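You operate a simulated robot arm through the tools that you are given. There is no shell and no other tool.

You run a simulated robot arm. Do the job below in one go: nothing can be reset, and whatever is moved stays where it is left.

JOB
On the yard page, make up road three from the buffers: TANK, FLAT, GRAIN, BRAKE.

It is judged by the outcome, as a careful person would: the job done as asked, and still so three seconds after it is handed in. It fails if anything else is knocked over, pushed out of place, dropped, spilled or broken.

ROBOT AND FRAMES
A 7-joint arm with a two-finger parallel gripper, fixed in place. Base frame: the origin is on the floor under the middle of its stand, x ahead of it, y to its left, z up. Units: cm, degrees, N and s.
With the tool pointing down near the work surface it reaches from about 36 to 78 cm from the base axis. Its first joint turns from -143.0 to 143.0 degrees. Payload 3 kg.
The TCP is the grasp point between the finger pads, 3 cm short of the fingertips. In the tool frame z runs along the fingers and y along their closing line. Largest opening 11 cm; finger width 2, thickness 1; the body of the gripper, 4.8 by 11.2 cm, starts 5.5 cm behind the TCP.
Orientation is told as [roll, pitch, yaw] about the base's x, y, z axes, in that order, counted from this pose: with the fingers straight down and closing along the base's y, the tool's x points along the base's -x, its y along +y and its z along -z.

CONTROLS
- The arm moves only by the tool servo_tool. Its argument "plan" is a list that holds one entry, the list of rows, each a list of 7 numbers: the finger opening in m, from 0 to 0.11, then the shift along the tool's x, y, z in m, then the turn, a rotation vector about the tool's x, y, z in degrees. In form: [[[jaw, tx, ty, tz, ax, ay, az], ...]]. A call has 1 to 20 rows; each row shifts and turns the commanded pose from where the row before left it, along the tool's axes as they then stand. A row lasts 0.2 s, in which the tool goes at most 5 cm and 8.6 degrees; a call with a longer step from one row to the next is refused whole, and so is a gripper value outside its range. Where a pose cannot be reached the arm comes as near as it can. A force on the tool above 40 N (or 10 N above the force at the start of the call, whichever is more), or a blocked arm, ends the call early, and 0.2 s more pass. The fingers move at their own pace (about 15.3 cm/s each) and stop on an object; they squeeze with about 33 N. The grip force told is the motor's: it shows also when the fingers shut on nothing. Time passes only in rows, and 0.2 s behind the last, so rows that do not move let the fingers close. It gives the time, the measured TCP pose, the force on the tool (base axes), the opening and the grip force at its end, in the units of the frame above (readings bear some noise), with the torque about the TCP (base axes, N m) and any sound that the robot's microphone picked up.
- Cameras (640 x 400 px; columns grow to the right, rows downward): "scene" is fixed at [39.98, 65.14, 151.47]; the picture's right is [-0.95, -0.32, 0.00], its down [-0.15, 0.45, -0.88] and it looks along [0.28, -0.83, -0.48] (base axes); focal length 334 px, centre (320, 200). "wrist" rides on the gripper at [7.3, 1.7, -10.3] in the tool frame; the picture's right is [-0.23, 0.97, 0.00], its down [-0.76, -0.18, -0.62] and it looks along [-0.61, -0.14, 0.78] (tool axes); focal length 222 px, centre (320, 200). There is no depth. A picture from a camera that has moved, and an enlarged one, comes with that camera's place and axes in the base frame and with its lens.
- snapshot(camera): a new picture of that camera. No time passes.
- slide_trunk(by): moves the trunk up (or, below 0, down) by that many cm; the arm rides with it, the base frame stays. It gives what a move gives, with no picture.
- close_up(camera, box): a new picture of the part [left, top, right, bottom] of that camera's present view, enlarged. No time passes.
- finish_job(): hands the job in; it is judged then, once.

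Places have to be worked out from the pictures, the camera data and where the tool is seen. Open the gripper and draw the arm clear of the work before you hand the job in, unless the task says otherwise.

The tools are called after ">>>" by a JSON object that holds its "fn" and its "kwargs". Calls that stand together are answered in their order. servo_tool: Moves the arm, as the interface text tells. Its arguments: {"type":"object","properties":{"plan":{"type":"array"}},"required":["plan"]} The other tools are called the same way: slide_trunk (by) moves the trunk up or down; snapshot (camera) takes a picture; close_up (camera, box) takes an enlarged picture of a part of a camera's view; finish_job () hands the job in.

At the start:

```text
t: 0.0
position: [55.89, -15.81, 108.24]
tcp_rot: [0.0, 0.1, 0.1]
ft_force: [0.4, -0.6, -0.6]
ft_torque: [0.01, -0.03, -0.02]
opening: 10.96
gripper_force: 0.0
trunk travel left (down, up): [-40.0, 9.0]
```

scene: 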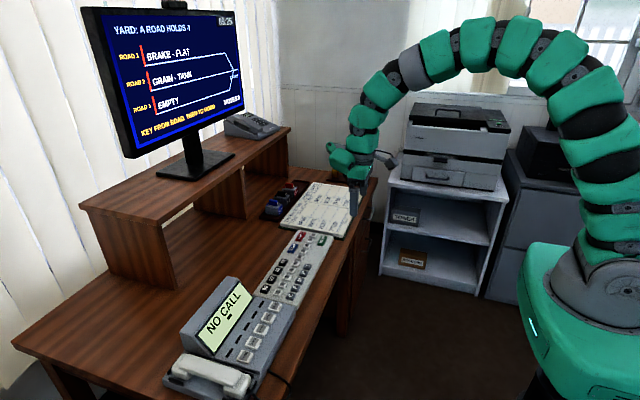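
wrist: 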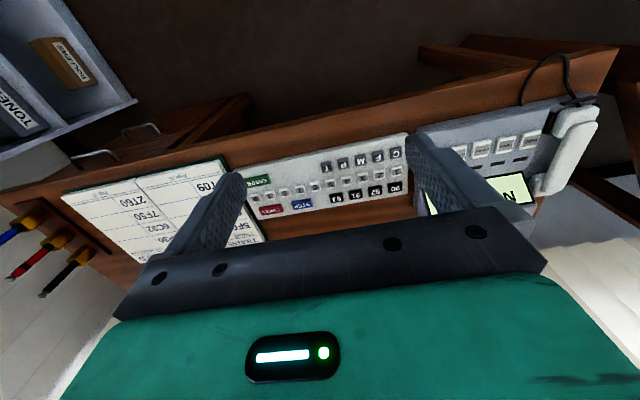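

I start by looking closer at the screen, the keyboard panel and the notebook to learn what the yard page expects.

>>> {"fn": "close_up", "kwargs": {"camera": "scene", "box": [80, 0, 260, 160]}}

>>> {"fn": "close_up", "kwargs": {"camera": "scene", "box": [240, 220, 350, 310]}}

>>> {"fn": "close_up", "kwargs": {"camera": "wrist", "box": [230, 130, 430, 230]}}

>>> {"fn": "close_up", "kwargs": {"camera": "scene", "box": [250, 170, 370, 245]}}

```text
2.50 times, centred on (170, 80) of scene
camera zoom: at [39.98, 65.14, 151.47], right [-0.95, -0.32, 0.0], down [-0.15, 0.45, -0.88], along [0.28, -0.83, -0.48], focal length 834 px, centre (695, 500)
```

zoom: 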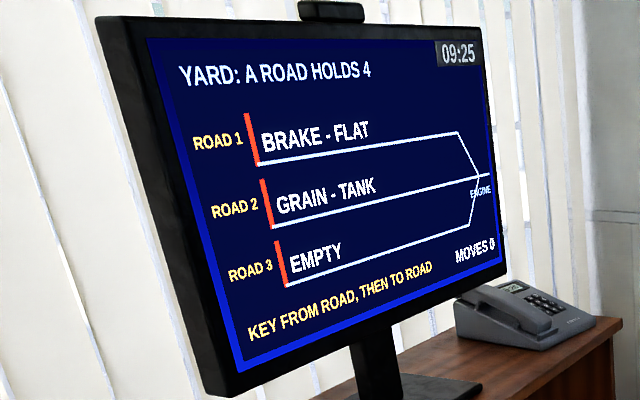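

```text
4.44 times, centred on (295, 265) of scene
camera zoom: at [39.98, 65.14, 151.47], right [-0.95, -0.32, 0.0], down [-0.15, 0.45, -0.88], along [0.28, -0.83, -0.48], focal length 1483 px, centre (431, -89)
```

zoom: 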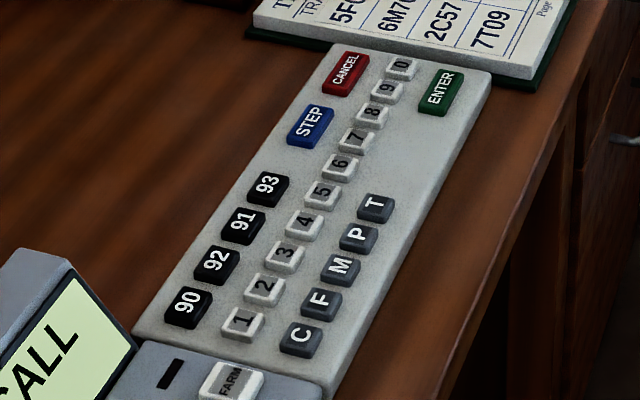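

```text
3.20 times, centred on (330, 180) of wrist
camera zoom: at [48.62, -14.01, 118.64], right [0.23, 0.97, 0.0], down [0.76, -0.18, 0.62], along [0.61, -0.14, -0.78], focal length 711 px, centre (288, 264)
```

zoom: 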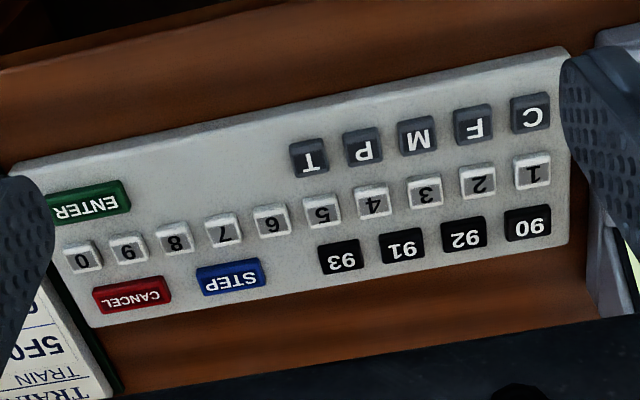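

```text
5.33 times, centred on (310, 208) of scene
camera zoom: at [39.98, 65.14, 151.47], right [-0.95, -0.32, 0.0], down [-0.15, 0.45, -0.88], along [0.28, -0.83, -0.48], focal length 1780 px, centre (373, 160)
```

zoom: 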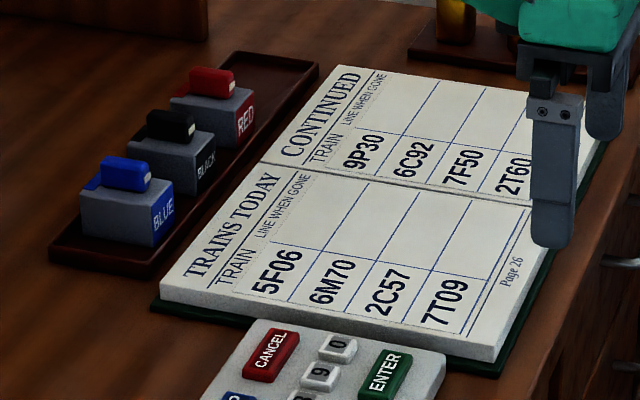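

The yard page shows road 1 BRAKE‑FLAT, road 2 GRAIN‑TANK and road 3 empty, so the outer wagons are FLAT and TANK. I plan moves 2→3, 1→3, 2→3, 1→3. Triangulating both views puts the number row near x≈77.5 at z≈76.5, with key 1 at y≈-3.4, key 2 at y≈-7.15 and key 3 at y≈-10.8. I close the gripper and move partway above key 2.

>>> {"fn": "servo_tool", "kwargs": {"plan": [[[0, -0.03, 0.0144, 0.02, 0, 0, 0], [0, -0.03, 0.0144, 0.02, 0, 0, 0], [0, -0.03, 0.0144, 0.02, 0, 0, 0], [0, -0.03, 0.0144, 0.02, 0, 0, 0], [0, -0.03, 0.0144, 0.02, 0, 0, 0], [0, -0.03, 0.0144, 0.02, 0, 0, 0], [0, 0, 0, 0, 0, 0, 0]]]}}

```text
t: 1.6
position: [73.96, -7.02, 96.22]
tcp_rot: [0.0, 0.1, 0.0]
ft_force: [-0.4, -0.1, 0.1]
ft_torque: [-0.03, 0.01, 0.02]
opening: 0.0
gripper_force: 33.5
trunk travel left (down, up): [-40.0, 9.0]
```

The arm reached the commanded pose. I look at both views before going further.

>>> {"fn": "snapshot", "kwargs": {"camera": "scene"}}

>>> {"fn": "snapshot", "kwargs": {"camera": "wrist"}}

```text
taken
```

scene: 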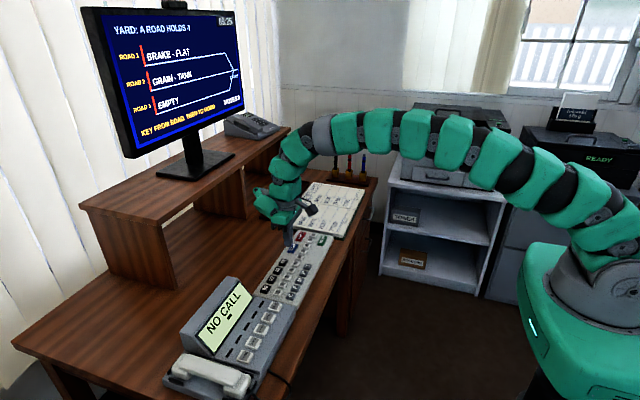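

```text
taken
camera wrist: at [66.76, -5.35, 106.59], right [0.23, 0.97, 0.0], down [0.76, -0.18, 0.62], along [0.61, -0.14, -0.78], focal length 222 px, centre (320, 200)
```

wrist: 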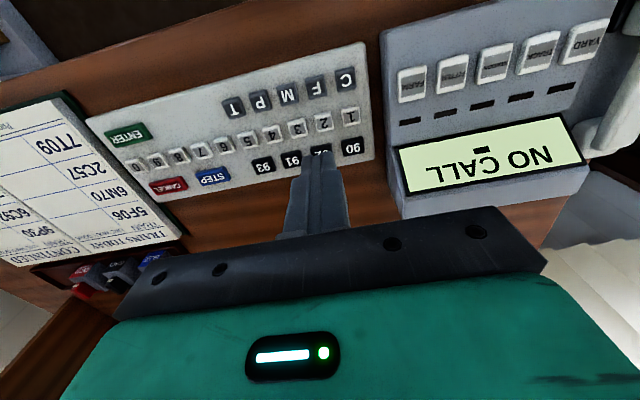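

The arm is clear and the tip hovers over the panel. I take an enlarged view to refine the key positions.

>>> {"fn": "close_up", "kwargs": {"camera": "wrist", "box": [220, 60, 380, 160]}}

>>> {"fn": "close_up", "kwargs": {"camera": "scene", "box": [240, 220, 350, 310]}}

```text
4.00 times, centred on (300, 110) of wrist
camera zoom: at [66.76, -5.35, 106.59], right [0.23, 0.97, 0.0], down [0.76, -0.18, 0.62], along [0.61, -0.14, -0.78], focal length 888 px, centre (400, 560)
```

zoom: 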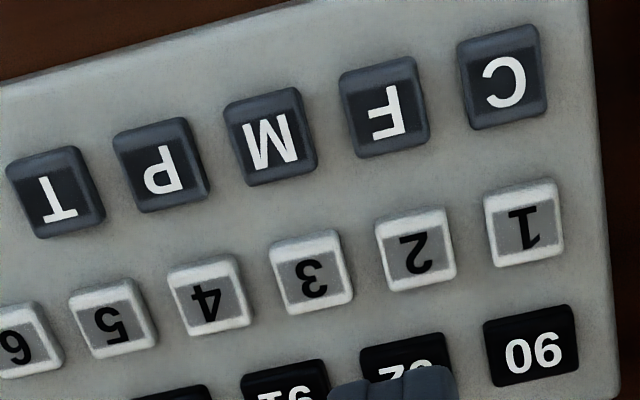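

```text
4.44 times, centred on (295, 265) of scene
camera zoom: at [39.98, 65.14, 151.47], right [-0.95, -0.32, 0.0], down [-0.15, 0.45, -0.88], along [0.28, -0.83, -0.48], focal length 1483 px, centre (431, -89)
```

zoom: 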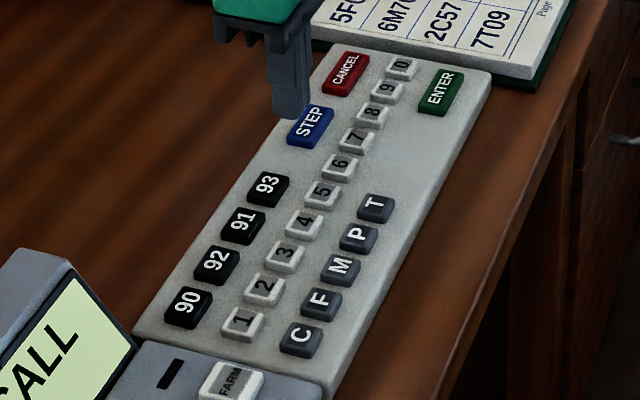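

Refined positions are key 1 (77.4, -3.5), key 2 (77.35, -7.1) and key 3 (77.4, -10.9), with tops at z≈76.5–77. I move to hover above key 2 with the tip about 2.5 cm over it and check that the arm reaches.

>>> {"fn": "servo_tool", "kwargs": {"plan": [[[0, -0.0086, 0, 0.033, 0, 0, 0], [0, -0.0086, 0, 0.033, 0, 0, 0], [0, -0.0086, 0, 0.033, 0, 0, 0], [0, -0.0086, 0, 0.033, 0, 0, 0], [0, 0, 0, 0, 0, 0, 0]]]}}

```text
t: 2.8
position: [77.34, -7.12, 83.05]
tcp_rot: [0.0, 0.1, 0.0]
ft_force: [-0.3, -0.3, -0.3]
ft_torque: [-0.01, -0.04, 0.03]
opening: 0.0
gripper_force: 33.0
trunk travel left (down, up): [-40.0, 9.0]
```

The pose was reached exactly at (77.34, -7.12, 83.05). I check the alignment over key 2 in both cameras.

>>> {"fn": "close_up", "kwargs": {"camera": "wrist", "box": [220, 40, 420, 165]}}

>>> {"fn": "close_up", "kwargs": {"camera": "scene", "box": [240, 230, 330, 310]}}

```text
3.20 times, centred on (320, 102) of wrist
camera zoom: at [70.08, -5.37, 93.35], right [0.23, 0.97, 0.0], down [0.76, -0.18, 0.62], along [0.6, -0.14, -0.78], focal length 711 px, centre (320, 512)
```

zoom: 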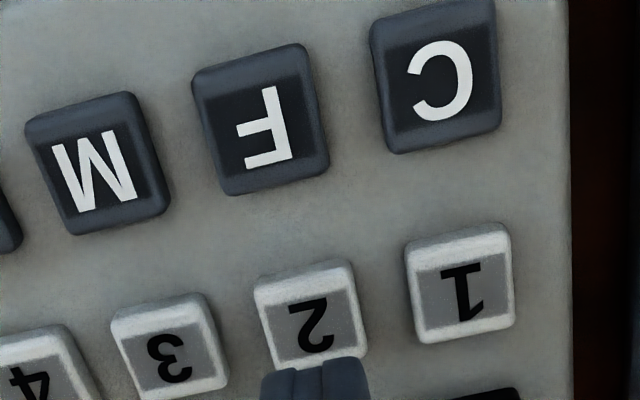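

```text
5.00 times, centred on (285, 270) of scene
camera zoom: at [39.98, 65.14, 151.47], right [-0.95, -0.32, 0.0], down [-0.15, 0.45, -0.88], along [0.28, -0.83, -0.48], focal length 1669 px, centre (495, -150)
```

zoom: 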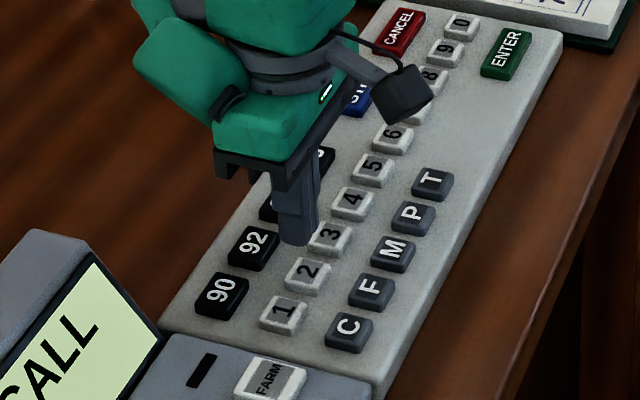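

The tip is centred in y, and the key centre looks like x≈77.1. I shift 0.2 cm nearer and come down to just above the key.

>>> {"fn": "servo_tool", "kwargs": {"plan": [[[0, 0.002, 0, 0.012, 0, 0, 0], [0, 0, 0, 0.01, 0, 0, 0], [0, 0, 0, 0, 0, 0, 0]]]}}

>>> {"fn": "close_up", "kwargs": {"camera": "scene", "box": [260, 240, 320, 300]}}

```text
t: 3.6
position: [77.08, -7.14, 80.73]
tcp_rot: [0.0, -0.1, -0.1]
ft_force: [0.6, 0.0, 0.2]
ft_torque: [0.0, 0.01, 0.0]
opening: 0.01
gripper_force: 32.9
trunk travel left (down, up): [-40.0, 9.0]
```

```text
6.67 times, centred on (290, 270) of scene
camera zoom: at [39.98, 65.14, 151.47], right [-0.95, -0.32, 0.0], down [-0.15, 0.45, -0.88], along [0.28, -0.83, -0.48], focal length 2225 px, centre (520, -267)
```

zoom: 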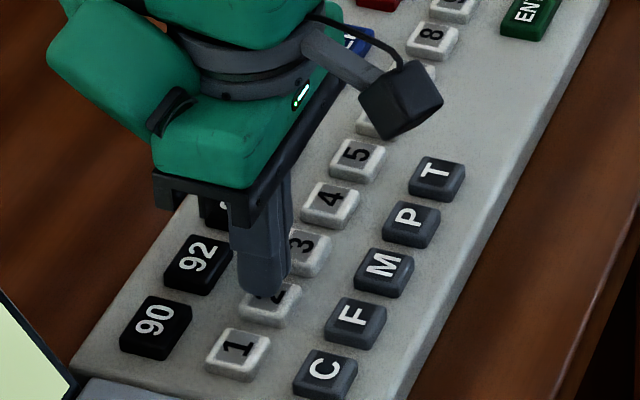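

The tip sits just above key 2, roughly centred. I come down in small steps and watch the force.

>>> {"fn": "servo_tool", "kwargs": {"plan": [[[0, 0.001, 0, 0.002, 0, 0, 0], [0, 0, 0, 0.002, 0, 0, 0], [0, 0, 0, 0.002, 0, 0, 0], [0, 0, 0, 0.002, 0, 0, 0]]]}}

```text
t: 4.6
position: [77.05, -7.11, 80.07]
tcp_rot: [0.0, 0.0, 0.0]
ft_force: [-0.5, -0.2, -0.2]
ft_torque: [0.04, 0.03, 0.03]
opening: 0.0
gripper_force: 32.9
trunk travel left (down, up): [-40.0, 9.0]
```

No contact yet at TCP z≈80.0, so I continue down gently.

>>> {"fn": "servo_tool", "kwargs": {"plan": [[[0, 0, 0, 0.0015, 0, 0, 0], [0, 0, 0, 0.0015, 0, 0, 0], [0, 0, 0, 0.0015, 0, 0, 0]]]}}

```text
t: 5.4
position: [76.95, -7.07, 79.56]
tcp_rot: [-0.1, 0.0, 0.0]
ft_force: [1.8, -0.5, 5.0]
ft_torque: [-0.02, 0.0, 0.08]
opening: 0.01
gripper_force: 32.9
trunk travel left (down, up): [-40.0, 9.0]
heard: click
```

Contact with 5 N and a click, so key 2 has registered something. I lift straight off and look at the screen.

>>> {"fn": "servo_tool", "kwargs": {"plan": [[[0, 0, 0, -0.01, 0, 0, 0], [0, 0, 0, -0.015, 0, 0, 0], [0, 0, 0, 0, 0, 0, 0]]]}}

>>> {"fn": "close_up", "kwargs": {"camera": "scene", "box": [80, 0, 260, 160]}}

```text
t: 6.2
position: [77.05, -7.03, 82.13]
tcp_rot: [0.0, 0.2, 0.1]
ft_force: [-1.2, -0.4, 0.3]
ft_torque: [0.02, 0.01, -0.01]
opening: 0.01
gripper_force: 32.5
trunk travel left (down, up): [-40.0, 9.0]
```

```text
2.50 times, centred on (170, 80) of scene
camera zoom: at [39.98, 65.14, 151.47], right [-0.95, -0.32, 0.0], down [-0.15, 0.45, -0.88], along [0.28, -0.83, -0.48], focal length 834 px, centre (695, 500)
```

zoom: 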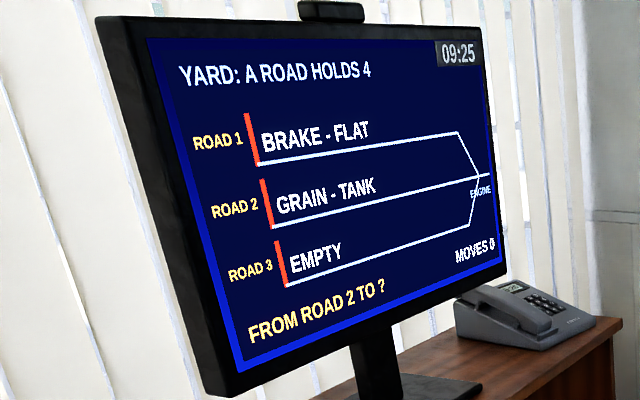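

The screen says "FROM ROAD 2 TO ?". I move over key 3 (y≈-10.9) and verify alignment before pressing.

>>> {"fn": "servo_tool", "kwargs": {"plan": [[[0, 0, -0.019, 0, 0, 0, 0], [0, 0, -0.019, 0, 0, 0, 0], [0, 0, 0, 0.012, 0, 0, 0], [0, 0, 0, 0, 0, 0, 0]]]}}

>>> {"fn": "close_up", "kwargs": {"camera": "scene", "box": [260, 230, 320, 290]}}

>>> {"fn": "close_up", "kwargs": {"camera": "wrist", "box": [220, 40, 420, 165]}}

```text
t: 7.2
position: [77.12, -10.82, 80.88]
tcp_rot: [0.1, 0.0, 0.0]
ft_force: [0.1, 0.0, -0.4]
ft_torque: [0.03, 0.0, 0.0]
opening: 0.01
gripper_force: 33.0
trunk travel left (down, up): [-40.0, 9.0]
```

```text
6.67 times, centred on (290, 260) of scene
camera zoom: at [39.98, 65.14, 151.47], right [-0.95, -0.32, 0.0], down [-0.15, 0.45, -0.88], along [0.28, -0.83, -0.48], focal length 2225 px, centre (520, -200)
```

zoom: 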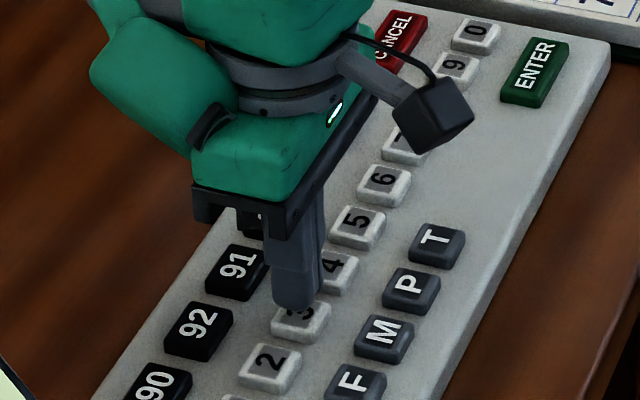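

```text
3.20 times, centred on (320, 102) of wrist
camera zoom: at [69.83, -9.18, 91.27], right [0.23, 0.97, 0.0], down [0.76, -0.18, 0.62], along [0.61, -0.14, -0.78], focal length 711 px, centre (320, 512)
```

zoom: 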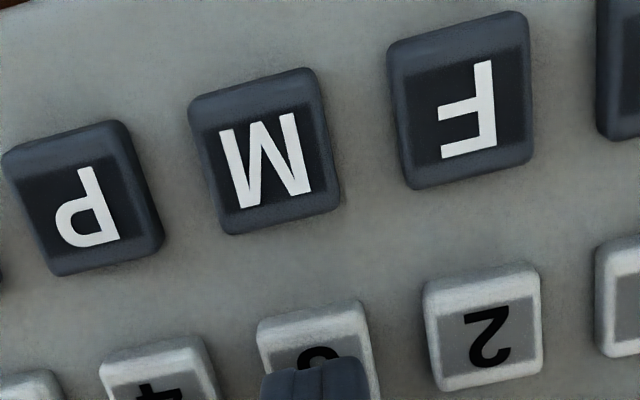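

The tip is lined up with key 3. I press it with the same travel as before.

>>> {"fn": "servo_tool", "kwargs": {"plan": [[[0, 0, 0, 0.006, 0, 0, 0], [0, 0, 0, 0.003, 0, 0, 0], [0, 0, 0, 0.003, 0, 0, 0], [0, 0, 0, 0.0012, 0, 0, 0]]]}}

```text
t: 8.2
position: [77.0, -10.97, 79.66]
tcp_rot: [0.0, 0.0, 0.0]
ft_force: [0.5, 0.8, 6.9]
ft_torque: [0.02, 0.03, -0.01]
opening: 0.02
gripper_force: 33.1
trunk travel left (down, up): [-40.0, 9.0]
heard: click
```

A click at 6.9 N. I lift off and read the screen.

>>> {"fn": "servo_tool", "kwargs": {"plan": [[[0, 0, 0, -0.01, 0, 0, 0], [0, 0, 0, -0.015, 0, 0, 0], [0, 0, 0, 0, 0, 0, 0]]]}}

>>> {"fn": "close_up", "kwargs": {"camera": "scene", "box": [80, 0, 260, 160]}}

```text
t: 9.0
position: [76.9, -10.91, 81.99]
tcp_rot: [0.0, 0.1, 0.0]
ft_force: [-0.1, 1.0, 0.2]
ft_torque: [-0.01, -0.02, -0.02]
opening: 0.0
gripper_force: 32.8
trunk travel left (down, up): [-40.0, 9.0]
```

```text
2.50 times, centred on (170, 80) of scene
camera zoom: at [39.98, 65.14, 151.47], right [-0.95, -0.32, 0.0], down [-0.15, 0.45, -0.88], along [0.28, -0.83, -0.48], focal length 834 px, centre (695, 500)
```

zoom: 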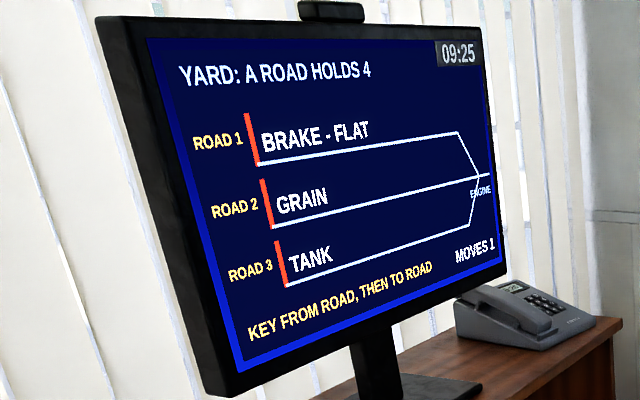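

TANK moved to road 3 with one move counted. Next is 1→3: I move over key 1 and check alignment and clearance from the phone console.

>>> {"fn": "servo_tool", "kwargs": {"plan": [[[0, 0, 0.025, 0, 0, 0, 0], [0, 0, 0.025, 0, 0, 0, 0], [0, 0, 0.0245, 0, 0, 0, 0], [0, 0, 0, 0, 0, 0, 0]]]}}

>>> {"fn": "close_up", "kwargs": {"camera": "scene", "box": [230, 230, 320, 310]}}

>>> {"fn": "snapshot", "kwargs": {"camera": "wrist"}}

```text
t: 10.0
position: [77.06, -3.34, 82.05]
tcp_rot: [0.0, 0.1, 0.0]
ft_force: [0.3, 0.6, -0.2]
ft_torque: [0.0, 0.01, 0.0]
opening: 0.0
gripper_force: 32.8
trunk travel left (down, up): [-40.0, 9.0]
```

```text
5.00 times, centred on (275, 270) of scene
camera zoom: at [39.98, 65.14, 151.47], right [-0.95, -0.32, 0.0], down [-0.15, 0.45, -0.88], along [0.28, -0.83, -0.48], focal length 1669 px, centre (545, -150)
```

zoom: 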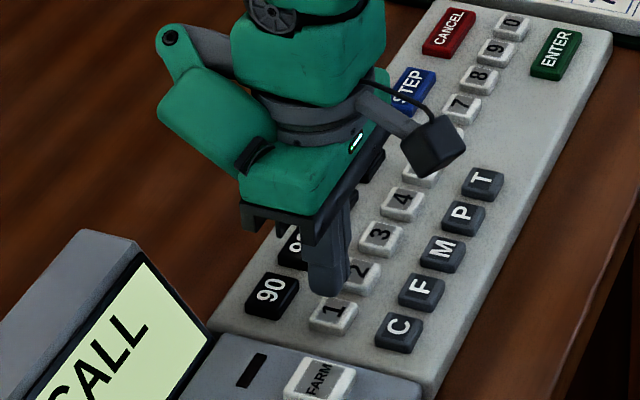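

```text
taken
camera wrist: at [69.77, -1.77, 92.48], right [0.23, 0.97, 0.0], down [0.76, -0.18, 0.62], along [0.61, -0.14, -0.78], focal length 222 px, centre (320, 200)
```

wrist: 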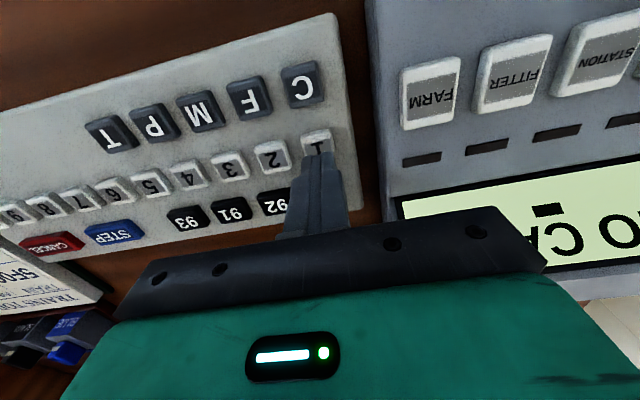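

The tip is over key 1. The call display's nearest corner works out at about (82.4, 2.3, 78.3), well clear of the gripper body. I press key 1.

>>> {"fn": "servo_tool", "kwargs": {"plan": [[[0, 0, 0, 0.012, 0, 0, 0], [0, 0, 0, 0.006, 0, 0, 0], [0, 0, 0, 0.003, 0, 0, 0], [0, 0, 0, 0.003, 0, 0, 0], [0, 0, 0, 0.0012, 0, 0, 0]]]}}

```text
t: 11.2
position: [77.1, -3.45, 79.66]
tcp_rot: [0.0, 0.0, 0.0]
ft_force: [1.1, -1.8, 6.4]
ft_torque: [-0.05, -0.04, -0.01]
opening: 0.0
gripper_force: 32.9
trunk travel left (down, up): [-40.0, 9.0]
heard: click
```

Click heard at 6.4 N. I lift off and confirm on the screen.

>>> {"fn": "servo_tool", "kwargs": {"plan": [[[0, 0, 0, -0.01, 0, 0, 0], [0, 0, 0, -0.0152, 0, 0, 0], [0, 0, 0, 0, 0, 0, 0]]]}}

>>> {"fn": "close_up", "kwargs": {"camera": "scene", "box": [80, 0, 260, 160]}}

```text
t: 12.0
position: [77.11, -3.54, 82.15]
tcp_rot: [0.1, 0.1, 0.0]
ft_force: [0.5, -0.3, 0.8]
ft_torque: [0.02, -0.03, 0.0]
opening: 0.01
gripper_force: 33.2
trunk travel left (down, up): [-40.0, 9.0]
```

```text
2.50 times, centred on (170, 80) of scene
camera zoom: at [39.98, 65.14, 151.47], right [-0.95, -0.32, 0.0], down [-0.15, 0.45, -0.88], along [0.28, -0.83, -0.48], focal length 834 px, centre (695, 500)
```

zoom: 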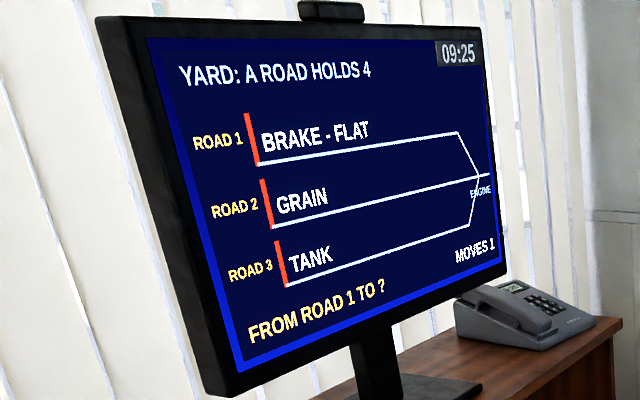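

The screen reads "FROM ROAD 1 TO ?". I go back over key 3 by the same offset, press it with the proven travel, and lift.

>>> {"fn": "servo_tool", "kwargs": {"plan": [[[0, 0, -0.025, 0, 0, 0, 0], [0, 0, -0.025, 0, 0, 0, 0], [0, 0, -0.0245, 0, 0, 0, 0], [0, 0, 0, 0, 0, 0, 0], [0, 0, 0, 0.012, 0, 0, 0], [0, 0, 0, 0.006, 0, 0, 0], [0, 0, 0, 0.003, 0, 0, 0], [0, 0, 0, 0.003, 0, 0, 0], [0, 0, 0, 0.0012, 0, 0, 0]]]}}

>>> {"fn": "servo_tool", "kwargs": {"plan": [[[0, 0, 0, -0.01, 0, 0, 0], [0, 0, 0, -0.0152, 0, 0, 0], [0, 0, 0, 0, 0, 0, 0]]]}}

>>> {"fn": "close_up", "kwargs": {"camera": "scene", "box": [80, 0, 260, 160]}}

```text
t: 14.0
position: [77.06, -10.98, 79.56]
tcp_rot: [0.0, 0.0, 0.0]
ft_force: [1.6, -1.0, 6.6]
ft_torque: [-0.08, -0.05, -0.01]
opening: 0.0
gripper_force: 33.0
trunk travel left (down, up): [-40.0, 9.0]
heard: click
```

```text
t: 14.8
position: [77.0, -10.86, 82.02]
tcp_rot: [0.0, 0.0, 0.1]
ft_force: [-0.5, -0.3, 0.2]
ft_torque: [-0.01, -0.01, 0.01]
opening: 0.0
gripper_force: 33.0
trunk travel left (down, up): [-40.0, 9.0]
```

```text
2.50 times, centred on (170, 80) of scene
camera zoom: at [39.98, 65.14, 151.47], right [-0.95, -0.32, 0.0], down [-0.15, 0.45, -0.88], along [0.28, -0.83, -0.48], focal length 834 px, centre (695, 500)
```

zoom: 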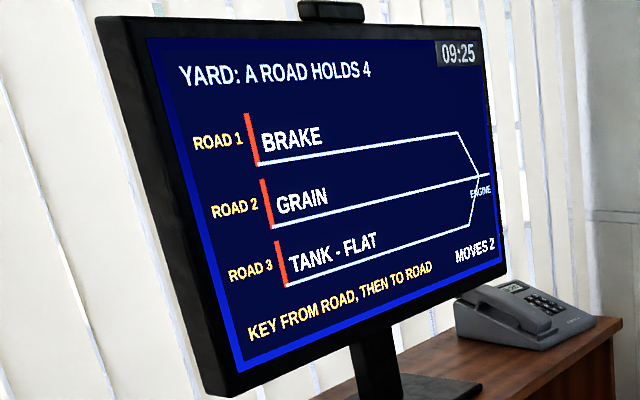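

Road 3 now holds TANK - FLAT. Next is 2→3: I move +3.8 cm to key 2, press, lift and check the screen.

>>> {"fn": "servo_tool", "kwargs": {"plan": [[[0, 0, 0.019, 0, 0, 0, 0], [0, 0, 0.019, 0, 0, 0, 0], [0, 0, 0, 0, 0, 0, 0], [0, 0, 0, 0.012, 0, 0, 0], [0, 0, 0, 0.006, 0, 0, 0], [0, 0, 0, 0.003, 0, 0, 0], [0, 0, 0, 0.003, 0, 0, 0], [0, 0, 0, 0.0012, 0, 0, 0]]]}}

>>> {"fn": "servo_tool", "kwargs": {"plan": [[[0, 0, 0, -0.01, 0, 0, 0], [0, 0, 0, -0.0152, 0, 0, 0], [0, 0, 0, 0, 0, 0, 0]]]}}

>>> {"fn": "close_up", "kwargs": {"camera": "scene", "box": [80, 0, 260, 160]}}

```text
t: 16.6
position: [76.91, -7.08, 79.55]
tcp_rot: [0.0, -0.1, 0.0]
ft_force: [1.3, 0.4, 6.3]
ft_torque: [0.0, -0.01, -0.03]
opening: 0.0
gripper_force: 32.9
trunk travel left (down, up): [-40.0, 9.0]
heard: click
```

```text
t: 17.4
position: [77.14, -7.13, 81.96]
tcp_rot: [0.1, 0.1, 0.0]
ft_force: [-0.5, 0.0, 0.1]
ft_torque: [-0.01, 0.0, -0.03]
opening: 0.0
gripper_force: 32.7
trunk travel left (down, up): [-40.0, 9.0]
```

```text
2.50 times, centred on (170, 80) of scene
camera zoom: at [39.98, 65.14, 151.47], right [-0.95, -0.32, 0.0], down [-0.15, 0.45, -0.88], along [0.28, -0.83, -0.48], focal length 834 px, centre (695, 500)
```

zoom: 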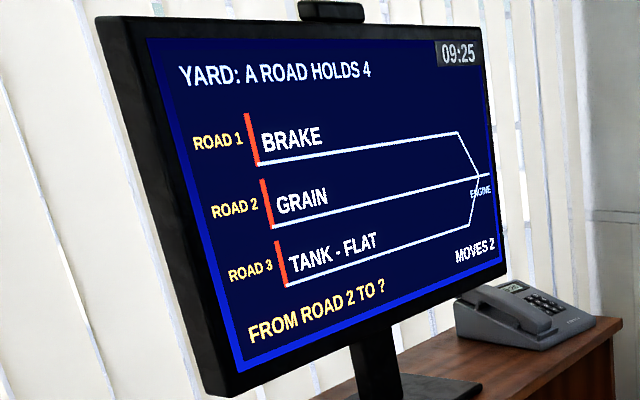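

"FROM ROAD 2 TO ?" is showing. Now I press key 3 again with the same offsets.

>>> {"fn": "servo_tool", "kwargs": {"plan": [[[0, 0, -0.019, 0, 0, 0, 0], [0, 0, -0.019, 0, 0, 0, 0], [0, 0, 0, 0, 0, 0, 0], [0, 0, 0, 0.012, 0, 0, 0], [0, 0, 0, 0.006, 0, 0, 0], [0, 0, 0, 0.003, 0, 0, 0], [0, 0, 0, 0.003, 0, 0, 0], [0, 0, 0, 0.0012, 0, 0, 0]]]}}

>>> {"fn": "servo_tool", "kwargs": {"plan": [[[0, 0, 0, -0.01, 0, 0, 0], [0, 0, 0, -0.0152, 0, 0, 0], [0, 0, 0, 0, 0, 0, 0]]]}}

>>> {"fn": "close_up", "kwargs": {"camera": "scene", "box": [80, 0, 260, 160]}}

```text
t: 19.2
position: [77.0, -10.91, 79.67]
tcp_rot: [0.1, 0.0, 0.0]
ft_force: [0.6, -0.5, 6.7]
ft_torque: [-0.03, -0.05, -0.01]
opening: 0.0
gripper_force: 32.5
trunk travel left (down, up): [-40.0, 9.0]
heard: click
```

```text
t: 20.0
position: [76.91, -10.94, 82.08]
tcp_rot: [0.0, 0.0, 0.0]
ft_force: [-0.2, -0.2, 0.0]
ft_torque: [0.02, 0.0, -0.01]
opening: 0.0
gripper_force: 33.3
trunk travel left (down, up): [-40.0, 9.0]
```

```text
2.50 times, centred on (170, 80) of scene
camera zoom: at [39.98, 65.14, 151.47], right [-0.95, -0.32, 0.0], down [-0.15, 0.45, -0.88], along [0.28, -0.83, -0.48], focal length 834 px, centre (695, 500)
```

zoom: 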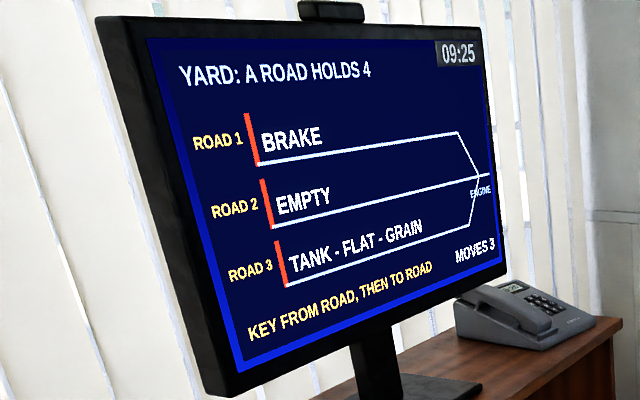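

Road 3 reads TANK - FLAT - GRAIN. The last move is 1→3, so I press key 1 now.

>>> {"fn": "servo_tool", "kwargs": {"plan": [[[0, 0, 0.025, 0, 0, 0, 0], [0, 0, 0.025, 0, 0, 0, 0], [0, 0, 0.0245, 0, 0, 0, 0], [0, 0, 0, 0, 0, 0, 0], [0, 0, 0, 0.012, 0, 0, 0], [0, 0, 0, 0.006, 0, 0, 0], [0, 0, 0, 0.003, 0, 0, 0], [0, 0, 0, 0.003, 0, 0, 0], [0, 0, 0, 0.0012, 0, 0, 0]]]}}

>>> {"fn": "servo_tool", "kwargs": {"plan": [[[0, 0, 0, -0.01, 0, 0, 0], [0, 0, 0, -0.0152, 0, 0, 0], [0, 0, 0, 0, 0, 0, 0]]]}}

>>> {"fn": "close_up", "kwargs": {"camera": "scene", "box": [80, 0, 260, 160]}}

```text
t: 22.0
position: [77.09, -3.4, 79.58]
tcp_rot: [0.0, 0.1, 0.0]
ft_force: [-0.6, 0.0, 6.2]
ft_torque: [0.0, 0.03, -0.01]
opening: 0.0
gripper_force: 33.0
trunk travel left (down, up): [-40.0, 9.0]
heard: click
```

```text
t: 22.8
position: [76.99, -3.37, 81.95]
tcp_rot: [0.1, 0.1, 0.0]
ft_force: [0.1, -0.5, -0.2]
ft_torque: [-0.01, 0.03, 0.02]
opening: 0.0
gripper_force: 33.4
trunk travel left (down, up): [-40.0, 9.0]
```

```text
2.50 times, centred on (170, 80) of scene
camera zoom: at [39.98, 65.14, 151.47], right [-0.95, -0.32, 0.0], down [-0.15, 0.45, -0.88], along [0.28, -0.83, -0.48], focal length 834 px, centre (695, 500)
```

zoom: 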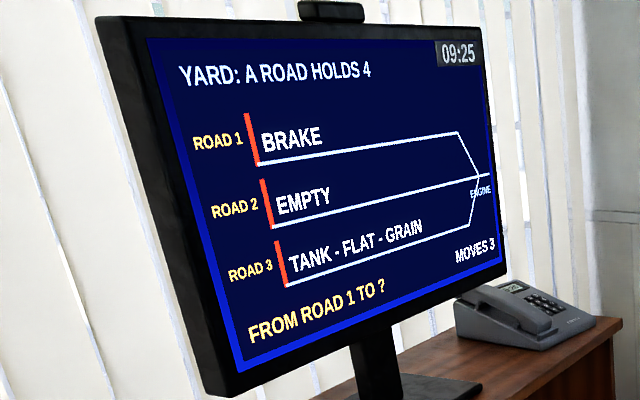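

"FROM ROAD 1 TO ?" is showing, so I press key 3 for the final move.

>>> {"fn": "servo_tool", "kwargs": {"plan": [[[0, 0, -0.025, 0, 0, 0, 0], [0, 0, -0.025, 0, 0, 0, 0], [0, 0, -0.0245, 0, 0, 0, 0], [0, 0, 0, 0, 0, 0, 0], [0, 0, 0, 0.012, 0, 0, 0], [0, 0, 0, 0.006, 0, 0, 0], [0, 0, 0, 0.003, 0, 0, 0], [0, 0, 0, 0.003, 0, 0, 0], [0, 0, 0, 0.0012, 0, 0, 0]]]}}

>>> {"fn": "servo_tool", "kwargs": {"plan": [[[0, 0, 0, -0.01, 0, 0, 0], [0, 0, 0, -0.0152, 0, 0, 0], [0, 0, 0, 0, 0, 0, 0]]]}}

>>> {"fn": "close_up", "kwargs": {"camera": "scene", "box": [80, 0, 260, 160]}}

```text
t: 24.8
position: [77.02, -10.82, 79.57]
tcp_rot: [0.0, -0.1, 0.0]
ft_force: [2.0, 0.3, 7.1]
ft_torque: [-0.04, -0.06, 0.0]
opening: 0.02
gripper_force: 33.3
trunk travel left (down, up): [-40.0, 9.0]
heard: click
```

```text
t: 25.6
position: [76.96, -10.91, 82.1]
tcp_rot: [0.0, 0.1, -0.1]
ft_force: [-0.1, 1.4, 0.3]
ft_torque: [0.0, 0.0, 0.02]
opening: 0.01
gripper_force: 32.9
trunk travel left (down, up): [-40.0, 9.0]
```

```text
2.50 times, centred on (170, 80) of scene
camera zoom: at [39.98, 65.14, 151.47], right [-0.95, -0.32, 0.0], down [-0.15, 0.45, -0.88], along [0.28, -0.83, -0.48], focal length 834 px, centre (695, 500)
```

zoom: 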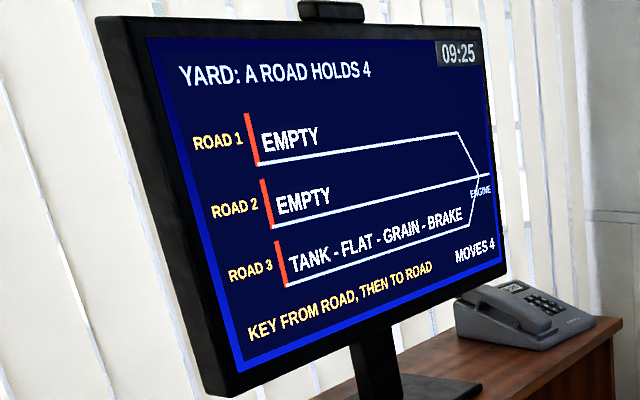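

Road 3 reads TANK - FLAT - GRAIN - BRAKE after 4 moves, and the page is back to its idle prompt. I raise the arm clear, draw it back towards the start pose and open the gripper up there.

>>> {"fn": "servo_tool", "kwargs": {"plan": [[[0, 0, 0, -0.03, 0, 0, 0], [0, 0, 0, -0.04, 0, 0, 0], [0, 0, 0, -0.04, 0, 0, 0], [0, 0, 0, -0.04, 0, 0, 0], [0, 0.03, -0.007, -0.02, 0, 0, 0], [0, 0.04, -0.01, -0.02, 0, 0, 0], [0, 0.04, -0.01, -0.02, 0, 0, 0], [0, 0.04, -0.01, -0.02, 0, 0, 0], [0, 0.04, -0.01, -0.02, 0, 0, 0], [0.1, 0.02, 0, 0, 0, 0, 0], [0.1, 0, 0, 0, 0, 0, 0], [0.1, 0, 0, 0, 0, 0, 0]]]}}

>>> {"fn": "snapshot", "kwargs": {"camera": "scene"}}

>>> {"fn": "close_up", "kwargs": {"camera": "scene", "box": [80, 0, 260, 160]}}

```text
t: 28.2
position: [55.97, -15.58, 106.92]
tcp_rot: [0.0, 0.0, 0.0]
ft_force: [0.1, -0.5, -0.8]
ft_torque: [-0.03, -0.03, -0.02]
opening: 10.02
gripper_force: 0.0
trunk travel left (down, up): [-40.0, 9.0]
```

```text
taken
```

scene: 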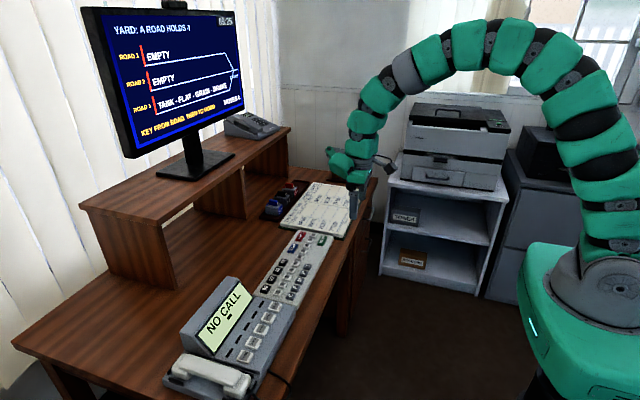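

```text
2.50 times, centred on (170, 80) of scene
camera zoom: at [39.98, 65.14, 151.47], right [-0.95, -0.32, 0.0], down [-0.15, 0.45, -0.88], along [0.28, -0.83, -0.48], focal length 834 px, centre (695, 500)
```

zoom: 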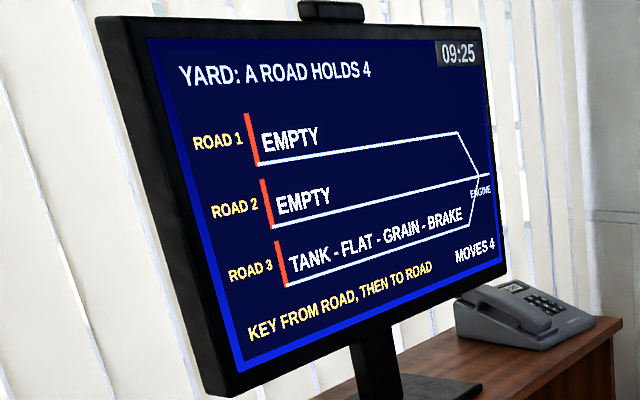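

The arm is back and clear with the gripper open. Nothing on the desk has moved, and road 3 still shows TANK - FLAT - GRAIN - BRAKE, so I hand the job in.

>>> {"fn": "finish_job", "kwargs": {}}

```text
The job is handed in.
```

Road three on the yard page now reads, from the buffers, TANK - FLAT - GRAIN - BRAKE. I've handed the job in.

It took four moves: road 2 to 3, 1 to 3, 2 to 3 and 1 to 3. Roads one and two are now empty, and the page is back at its "key from road" prompt.

Only keys 1, 2 and 3 were pressed, and in the last picture nothing else on the desk had moved. The arm is drawn back near its starting position with the gripper open.
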